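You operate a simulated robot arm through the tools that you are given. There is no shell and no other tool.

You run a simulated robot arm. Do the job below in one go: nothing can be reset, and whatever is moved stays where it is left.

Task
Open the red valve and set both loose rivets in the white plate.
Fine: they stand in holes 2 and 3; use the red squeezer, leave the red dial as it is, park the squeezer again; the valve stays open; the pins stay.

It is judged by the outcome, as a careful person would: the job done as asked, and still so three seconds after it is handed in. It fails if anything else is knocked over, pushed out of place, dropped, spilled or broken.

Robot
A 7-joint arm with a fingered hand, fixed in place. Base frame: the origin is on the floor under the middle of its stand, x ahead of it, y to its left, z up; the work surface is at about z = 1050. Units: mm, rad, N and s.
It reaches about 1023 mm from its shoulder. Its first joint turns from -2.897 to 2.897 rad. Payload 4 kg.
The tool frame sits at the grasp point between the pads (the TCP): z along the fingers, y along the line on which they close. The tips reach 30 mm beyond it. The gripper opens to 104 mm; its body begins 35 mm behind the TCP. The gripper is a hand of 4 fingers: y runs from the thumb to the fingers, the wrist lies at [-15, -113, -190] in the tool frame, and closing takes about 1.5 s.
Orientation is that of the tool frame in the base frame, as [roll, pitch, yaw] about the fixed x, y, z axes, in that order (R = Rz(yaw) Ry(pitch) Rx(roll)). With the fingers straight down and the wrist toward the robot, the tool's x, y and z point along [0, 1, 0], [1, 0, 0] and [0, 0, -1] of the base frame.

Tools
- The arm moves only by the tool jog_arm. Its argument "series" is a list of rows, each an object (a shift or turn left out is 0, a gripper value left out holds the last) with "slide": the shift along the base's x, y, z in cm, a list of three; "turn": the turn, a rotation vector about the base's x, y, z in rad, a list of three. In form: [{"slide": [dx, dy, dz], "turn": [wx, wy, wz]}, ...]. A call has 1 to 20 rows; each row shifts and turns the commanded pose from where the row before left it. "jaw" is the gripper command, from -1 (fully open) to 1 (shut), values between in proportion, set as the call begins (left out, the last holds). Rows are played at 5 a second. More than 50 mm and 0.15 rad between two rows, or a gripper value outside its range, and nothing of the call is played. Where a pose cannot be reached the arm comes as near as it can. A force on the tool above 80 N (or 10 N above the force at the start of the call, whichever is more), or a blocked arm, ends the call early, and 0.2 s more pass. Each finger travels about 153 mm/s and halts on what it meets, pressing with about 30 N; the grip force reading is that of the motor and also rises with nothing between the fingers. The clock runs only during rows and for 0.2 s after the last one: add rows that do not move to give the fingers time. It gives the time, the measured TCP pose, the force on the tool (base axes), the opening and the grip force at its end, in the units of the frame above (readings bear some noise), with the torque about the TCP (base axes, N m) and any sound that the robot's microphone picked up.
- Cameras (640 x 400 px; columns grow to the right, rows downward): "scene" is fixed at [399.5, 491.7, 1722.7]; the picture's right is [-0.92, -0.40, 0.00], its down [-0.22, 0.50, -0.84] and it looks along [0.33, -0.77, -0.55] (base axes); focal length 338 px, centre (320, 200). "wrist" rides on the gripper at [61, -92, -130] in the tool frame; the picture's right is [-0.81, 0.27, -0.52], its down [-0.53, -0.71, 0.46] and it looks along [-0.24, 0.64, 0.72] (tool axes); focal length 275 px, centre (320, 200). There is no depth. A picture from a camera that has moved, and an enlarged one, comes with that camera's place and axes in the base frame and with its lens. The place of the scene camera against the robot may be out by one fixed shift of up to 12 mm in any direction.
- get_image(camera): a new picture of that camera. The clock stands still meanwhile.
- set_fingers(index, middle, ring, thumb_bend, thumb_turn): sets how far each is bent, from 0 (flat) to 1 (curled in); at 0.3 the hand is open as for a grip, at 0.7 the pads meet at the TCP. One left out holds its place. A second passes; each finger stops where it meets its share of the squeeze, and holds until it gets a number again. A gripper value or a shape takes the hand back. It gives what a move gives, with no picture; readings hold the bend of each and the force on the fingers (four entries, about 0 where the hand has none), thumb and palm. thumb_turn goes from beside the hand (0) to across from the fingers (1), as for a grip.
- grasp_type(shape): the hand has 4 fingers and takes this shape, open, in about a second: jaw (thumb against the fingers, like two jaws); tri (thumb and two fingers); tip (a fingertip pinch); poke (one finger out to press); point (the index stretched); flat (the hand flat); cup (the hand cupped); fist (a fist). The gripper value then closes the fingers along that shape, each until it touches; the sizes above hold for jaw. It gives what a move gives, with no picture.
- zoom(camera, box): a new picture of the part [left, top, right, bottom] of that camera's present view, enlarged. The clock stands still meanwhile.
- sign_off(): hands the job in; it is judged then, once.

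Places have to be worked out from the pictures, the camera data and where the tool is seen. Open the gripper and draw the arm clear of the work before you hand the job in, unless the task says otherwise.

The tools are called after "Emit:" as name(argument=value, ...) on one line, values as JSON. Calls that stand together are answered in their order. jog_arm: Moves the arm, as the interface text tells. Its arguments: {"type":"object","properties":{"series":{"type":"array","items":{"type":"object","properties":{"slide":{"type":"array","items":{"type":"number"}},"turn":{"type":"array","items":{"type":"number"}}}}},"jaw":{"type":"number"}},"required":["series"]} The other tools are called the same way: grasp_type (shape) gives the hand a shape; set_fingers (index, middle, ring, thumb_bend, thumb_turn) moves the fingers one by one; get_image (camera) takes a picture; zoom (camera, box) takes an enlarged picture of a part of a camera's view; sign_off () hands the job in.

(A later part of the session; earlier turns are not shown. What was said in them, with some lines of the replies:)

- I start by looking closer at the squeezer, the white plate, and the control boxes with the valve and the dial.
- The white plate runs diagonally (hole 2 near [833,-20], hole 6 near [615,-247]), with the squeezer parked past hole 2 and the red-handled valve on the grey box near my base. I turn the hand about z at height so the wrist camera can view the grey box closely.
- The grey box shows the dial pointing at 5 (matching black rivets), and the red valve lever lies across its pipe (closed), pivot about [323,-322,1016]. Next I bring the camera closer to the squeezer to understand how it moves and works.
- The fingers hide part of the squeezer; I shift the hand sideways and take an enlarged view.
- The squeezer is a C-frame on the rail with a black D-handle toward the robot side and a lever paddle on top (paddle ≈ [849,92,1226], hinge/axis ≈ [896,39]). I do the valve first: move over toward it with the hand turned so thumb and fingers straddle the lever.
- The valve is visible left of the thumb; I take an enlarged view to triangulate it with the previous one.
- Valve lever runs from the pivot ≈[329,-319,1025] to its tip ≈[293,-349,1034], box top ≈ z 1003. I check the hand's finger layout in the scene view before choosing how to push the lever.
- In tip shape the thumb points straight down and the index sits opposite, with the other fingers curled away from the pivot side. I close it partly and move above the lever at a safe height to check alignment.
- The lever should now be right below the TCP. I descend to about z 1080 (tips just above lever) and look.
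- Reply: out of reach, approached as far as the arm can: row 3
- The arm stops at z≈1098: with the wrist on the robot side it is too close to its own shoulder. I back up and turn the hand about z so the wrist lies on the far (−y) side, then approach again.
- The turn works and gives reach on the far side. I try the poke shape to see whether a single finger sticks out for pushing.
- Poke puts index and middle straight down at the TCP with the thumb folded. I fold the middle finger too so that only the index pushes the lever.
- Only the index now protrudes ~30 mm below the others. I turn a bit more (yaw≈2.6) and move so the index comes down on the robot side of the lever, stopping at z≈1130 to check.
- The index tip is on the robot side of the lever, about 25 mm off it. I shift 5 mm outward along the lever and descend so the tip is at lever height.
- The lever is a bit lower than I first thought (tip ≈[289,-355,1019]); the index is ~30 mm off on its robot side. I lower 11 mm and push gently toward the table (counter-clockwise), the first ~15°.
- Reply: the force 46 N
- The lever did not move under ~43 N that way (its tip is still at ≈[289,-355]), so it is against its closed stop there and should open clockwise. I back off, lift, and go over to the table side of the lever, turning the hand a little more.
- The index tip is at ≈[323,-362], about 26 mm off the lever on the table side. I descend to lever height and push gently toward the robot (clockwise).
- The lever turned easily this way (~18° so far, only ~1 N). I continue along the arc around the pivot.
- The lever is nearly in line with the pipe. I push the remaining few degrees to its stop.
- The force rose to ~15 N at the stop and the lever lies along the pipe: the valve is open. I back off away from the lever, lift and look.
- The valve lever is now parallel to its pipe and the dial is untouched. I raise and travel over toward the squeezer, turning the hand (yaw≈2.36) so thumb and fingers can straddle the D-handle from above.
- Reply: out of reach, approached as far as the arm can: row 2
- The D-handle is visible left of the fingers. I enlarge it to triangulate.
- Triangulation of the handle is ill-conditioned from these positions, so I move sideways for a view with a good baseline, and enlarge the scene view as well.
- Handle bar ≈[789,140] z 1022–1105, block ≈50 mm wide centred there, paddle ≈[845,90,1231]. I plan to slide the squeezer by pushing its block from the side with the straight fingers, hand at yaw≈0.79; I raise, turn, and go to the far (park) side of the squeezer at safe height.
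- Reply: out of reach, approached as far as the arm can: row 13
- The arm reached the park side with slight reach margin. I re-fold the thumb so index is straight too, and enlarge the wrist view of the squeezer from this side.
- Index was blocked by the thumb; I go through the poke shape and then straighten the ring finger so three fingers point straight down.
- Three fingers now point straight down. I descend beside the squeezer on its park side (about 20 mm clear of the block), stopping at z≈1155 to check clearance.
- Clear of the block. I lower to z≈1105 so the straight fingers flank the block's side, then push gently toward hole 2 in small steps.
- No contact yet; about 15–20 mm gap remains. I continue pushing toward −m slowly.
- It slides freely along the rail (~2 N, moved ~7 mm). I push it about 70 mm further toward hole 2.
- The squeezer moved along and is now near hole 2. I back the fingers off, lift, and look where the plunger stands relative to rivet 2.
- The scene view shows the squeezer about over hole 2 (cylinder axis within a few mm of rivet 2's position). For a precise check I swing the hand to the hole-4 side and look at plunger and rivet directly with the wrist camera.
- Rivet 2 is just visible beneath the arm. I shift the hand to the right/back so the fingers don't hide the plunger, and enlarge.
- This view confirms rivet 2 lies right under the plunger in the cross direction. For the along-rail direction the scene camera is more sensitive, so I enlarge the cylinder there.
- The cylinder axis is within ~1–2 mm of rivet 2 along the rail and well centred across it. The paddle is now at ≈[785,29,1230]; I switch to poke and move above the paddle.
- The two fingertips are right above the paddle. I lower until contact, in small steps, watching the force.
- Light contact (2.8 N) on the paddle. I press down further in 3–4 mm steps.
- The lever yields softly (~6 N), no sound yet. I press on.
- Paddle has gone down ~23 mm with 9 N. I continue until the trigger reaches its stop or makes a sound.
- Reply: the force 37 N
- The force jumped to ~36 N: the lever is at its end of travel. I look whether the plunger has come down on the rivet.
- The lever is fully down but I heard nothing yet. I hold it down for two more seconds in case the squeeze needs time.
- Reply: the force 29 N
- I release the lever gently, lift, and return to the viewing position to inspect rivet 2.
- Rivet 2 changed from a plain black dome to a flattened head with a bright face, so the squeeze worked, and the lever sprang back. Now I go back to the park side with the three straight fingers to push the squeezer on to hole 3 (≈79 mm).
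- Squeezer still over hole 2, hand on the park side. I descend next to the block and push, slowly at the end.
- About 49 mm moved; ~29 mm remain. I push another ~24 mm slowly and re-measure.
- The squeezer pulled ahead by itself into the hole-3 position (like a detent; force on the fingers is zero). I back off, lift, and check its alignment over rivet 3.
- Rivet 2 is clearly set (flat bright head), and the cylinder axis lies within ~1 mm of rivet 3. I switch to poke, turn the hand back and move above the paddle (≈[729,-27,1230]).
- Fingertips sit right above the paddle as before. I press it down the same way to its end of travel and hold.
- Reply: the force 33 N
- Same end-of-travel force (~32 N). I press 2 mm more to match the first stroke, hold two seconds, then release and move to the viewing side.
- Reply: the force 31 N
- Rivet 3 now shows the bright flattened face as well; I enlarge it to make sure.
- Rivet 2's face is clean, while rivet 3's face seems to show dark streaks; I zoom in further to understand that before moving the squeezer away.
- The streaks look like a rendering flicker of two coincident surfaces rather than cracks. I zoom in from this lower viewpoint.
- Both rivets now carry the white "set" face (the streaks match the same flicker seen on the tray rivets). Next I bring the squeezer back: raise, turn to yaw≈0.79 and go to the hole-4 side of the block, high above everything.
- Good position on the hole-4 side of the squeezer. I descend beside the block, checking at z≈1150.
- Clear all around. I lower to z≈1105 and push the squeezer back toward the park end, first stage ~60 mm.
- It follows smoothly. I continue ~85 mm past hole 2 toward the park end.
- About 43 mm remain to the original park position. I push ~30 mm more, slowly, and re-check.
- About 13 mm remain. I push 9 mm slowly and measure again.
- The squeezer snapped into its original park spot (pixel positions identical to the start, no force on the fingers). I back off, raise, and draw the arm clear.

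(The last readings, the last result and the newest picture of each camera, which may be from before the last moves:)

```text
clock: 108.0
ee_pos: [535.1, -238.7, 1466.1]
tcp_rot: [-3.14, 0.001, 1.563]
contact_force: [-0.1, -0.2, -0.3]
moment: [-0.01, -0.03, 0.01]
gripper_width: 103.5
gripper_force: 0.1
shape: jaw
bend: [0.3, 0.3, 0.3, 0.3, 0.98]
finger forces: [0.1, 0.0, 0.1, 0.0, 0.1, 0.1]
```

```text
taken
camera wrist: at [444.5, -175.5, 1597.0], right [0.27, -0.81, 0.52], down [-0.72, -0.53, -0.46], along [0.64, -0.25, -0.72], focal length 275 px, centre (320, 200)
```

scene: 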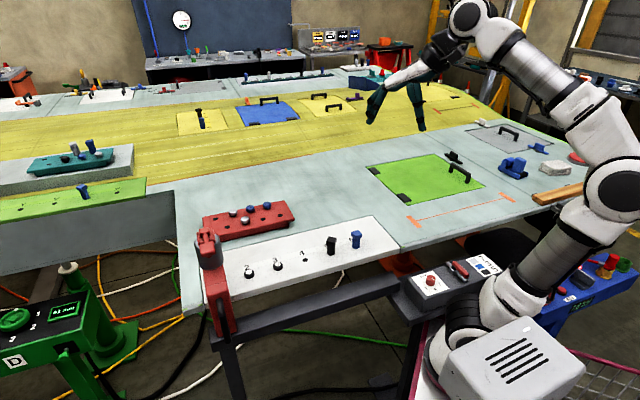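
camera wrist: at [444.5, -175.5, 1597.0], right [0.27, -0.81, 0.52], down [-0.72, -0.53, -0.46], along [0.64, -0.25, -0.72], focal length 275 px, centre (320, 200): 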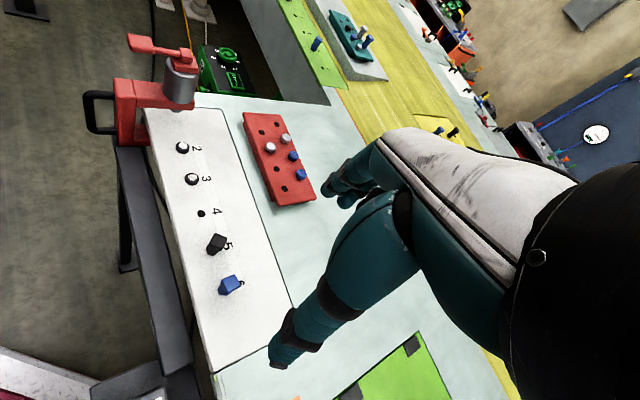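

Arm is clear; now I check closely both rivets, the parked squeezer, the valve and the dial.

Emit:
zoom(camera="scene", box=[235, 250, 295, 285])

Emit:
zoom(camera="scene", box=[400, 230, 520, 320])

Emit:
zoom(camera="wrist", box=[160, 130, 220, 200])

Emit:
zoom(camera="scene", box=[185, 225, 265, 355])

```text
10.67 times, centred on (265, 268) of scene
camera zoom: at [399.5, 491.7, 1722.7], right [-0.92, -0.4, 0.0], down [-0.22, 0.5, -0.84], along [0.33, -0.77, -0.55], focal length 3600 px, centre (907, -520)
```

zoom: 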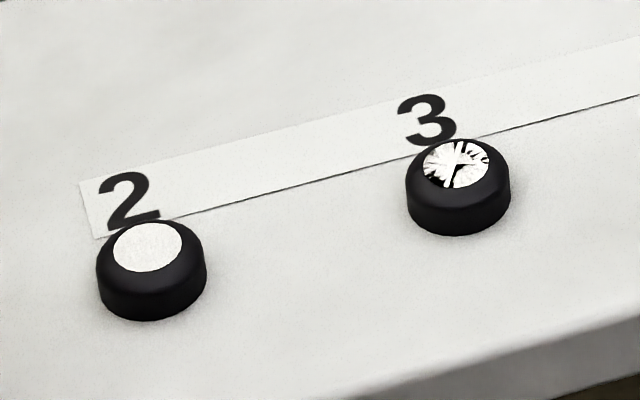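

```text
4.44 times, centred on (460, 275) of scene
camera zoom: at [399.5, 491.7, 1722.7], right [-0.92, -0.4, 0.0], down [-0.22, 0.5, -0.84], along [0.33, -0.77, -0.55], focal length 1500 px, centre (-302, -133)
```

zoom: 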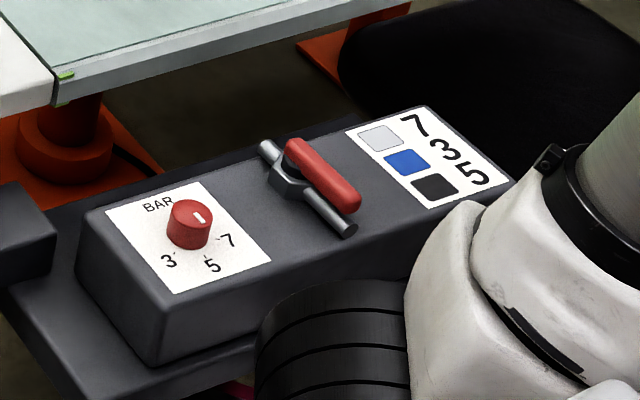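

```text
5.71 times, centred on (190, 165) of wrist
camera zoom: at [444.5, -175.5, 1597.0], right [0.27, -0.81, 0.52], down [-0.72, -0.53, -0.46], along [0.64, -0.25, -0.72], focal length 1573 px, centre (1063, 400)
```

zoom: 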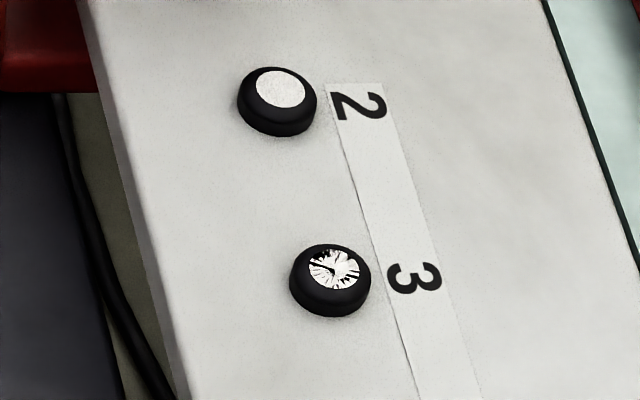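

```text
3.08 times, centred on (225, 290) of scene
camera zoom: at [399.5, 491.7, 1722.7], right [-0.92, -0.4, 0.0], down [-0.22, 0.5, -0.84], along [0.33, -0.77, -0.55], focal length 1038 px, centre (612, -77)
```

zoom: 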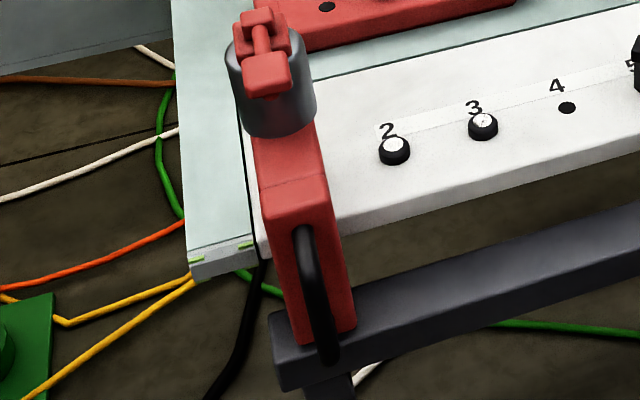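

Both rivets show flattened heads with white faces at the same height, and the squeezer is back in its exact starting spot. The valve lever lies along the pipe, the dial mark hasn't moved, the pins in 5 and 6 are still standing, and the open hand is clear of the work. I hand the job in.

Emit:
sign_off()

```text
The job is handed in.
```

The red valve is open, and both loose rivets in holes 2 and 3 are set.

- **Valve:** The lever now lies along its pipe. It turned clockwise. I first tried counter-clockwise and it didn't move under about 43 N, so I stopped there.
- **Rivets:** Both heads are flattened to about the same height and show a white face. Rivet 2's face is clean. Rivet 3's shows dark streaks. I took these for a display flicker, because the untouched spare rivets in the tray show similar marks, but I couldn't rule out a real mark. I didn't press it again.
- **Sounds:** No sound was reported during either squeeze, so I judged by the rivets' appearance and the lever reaching the end of its travel.
- **Squeezer:** It is back at its original park position, matching the starting picture.
- **Left alone:** The red dial still points at 5, and the pins in holes 5 and 6 are still in place.

The hand is open and the arm is clear of the work.
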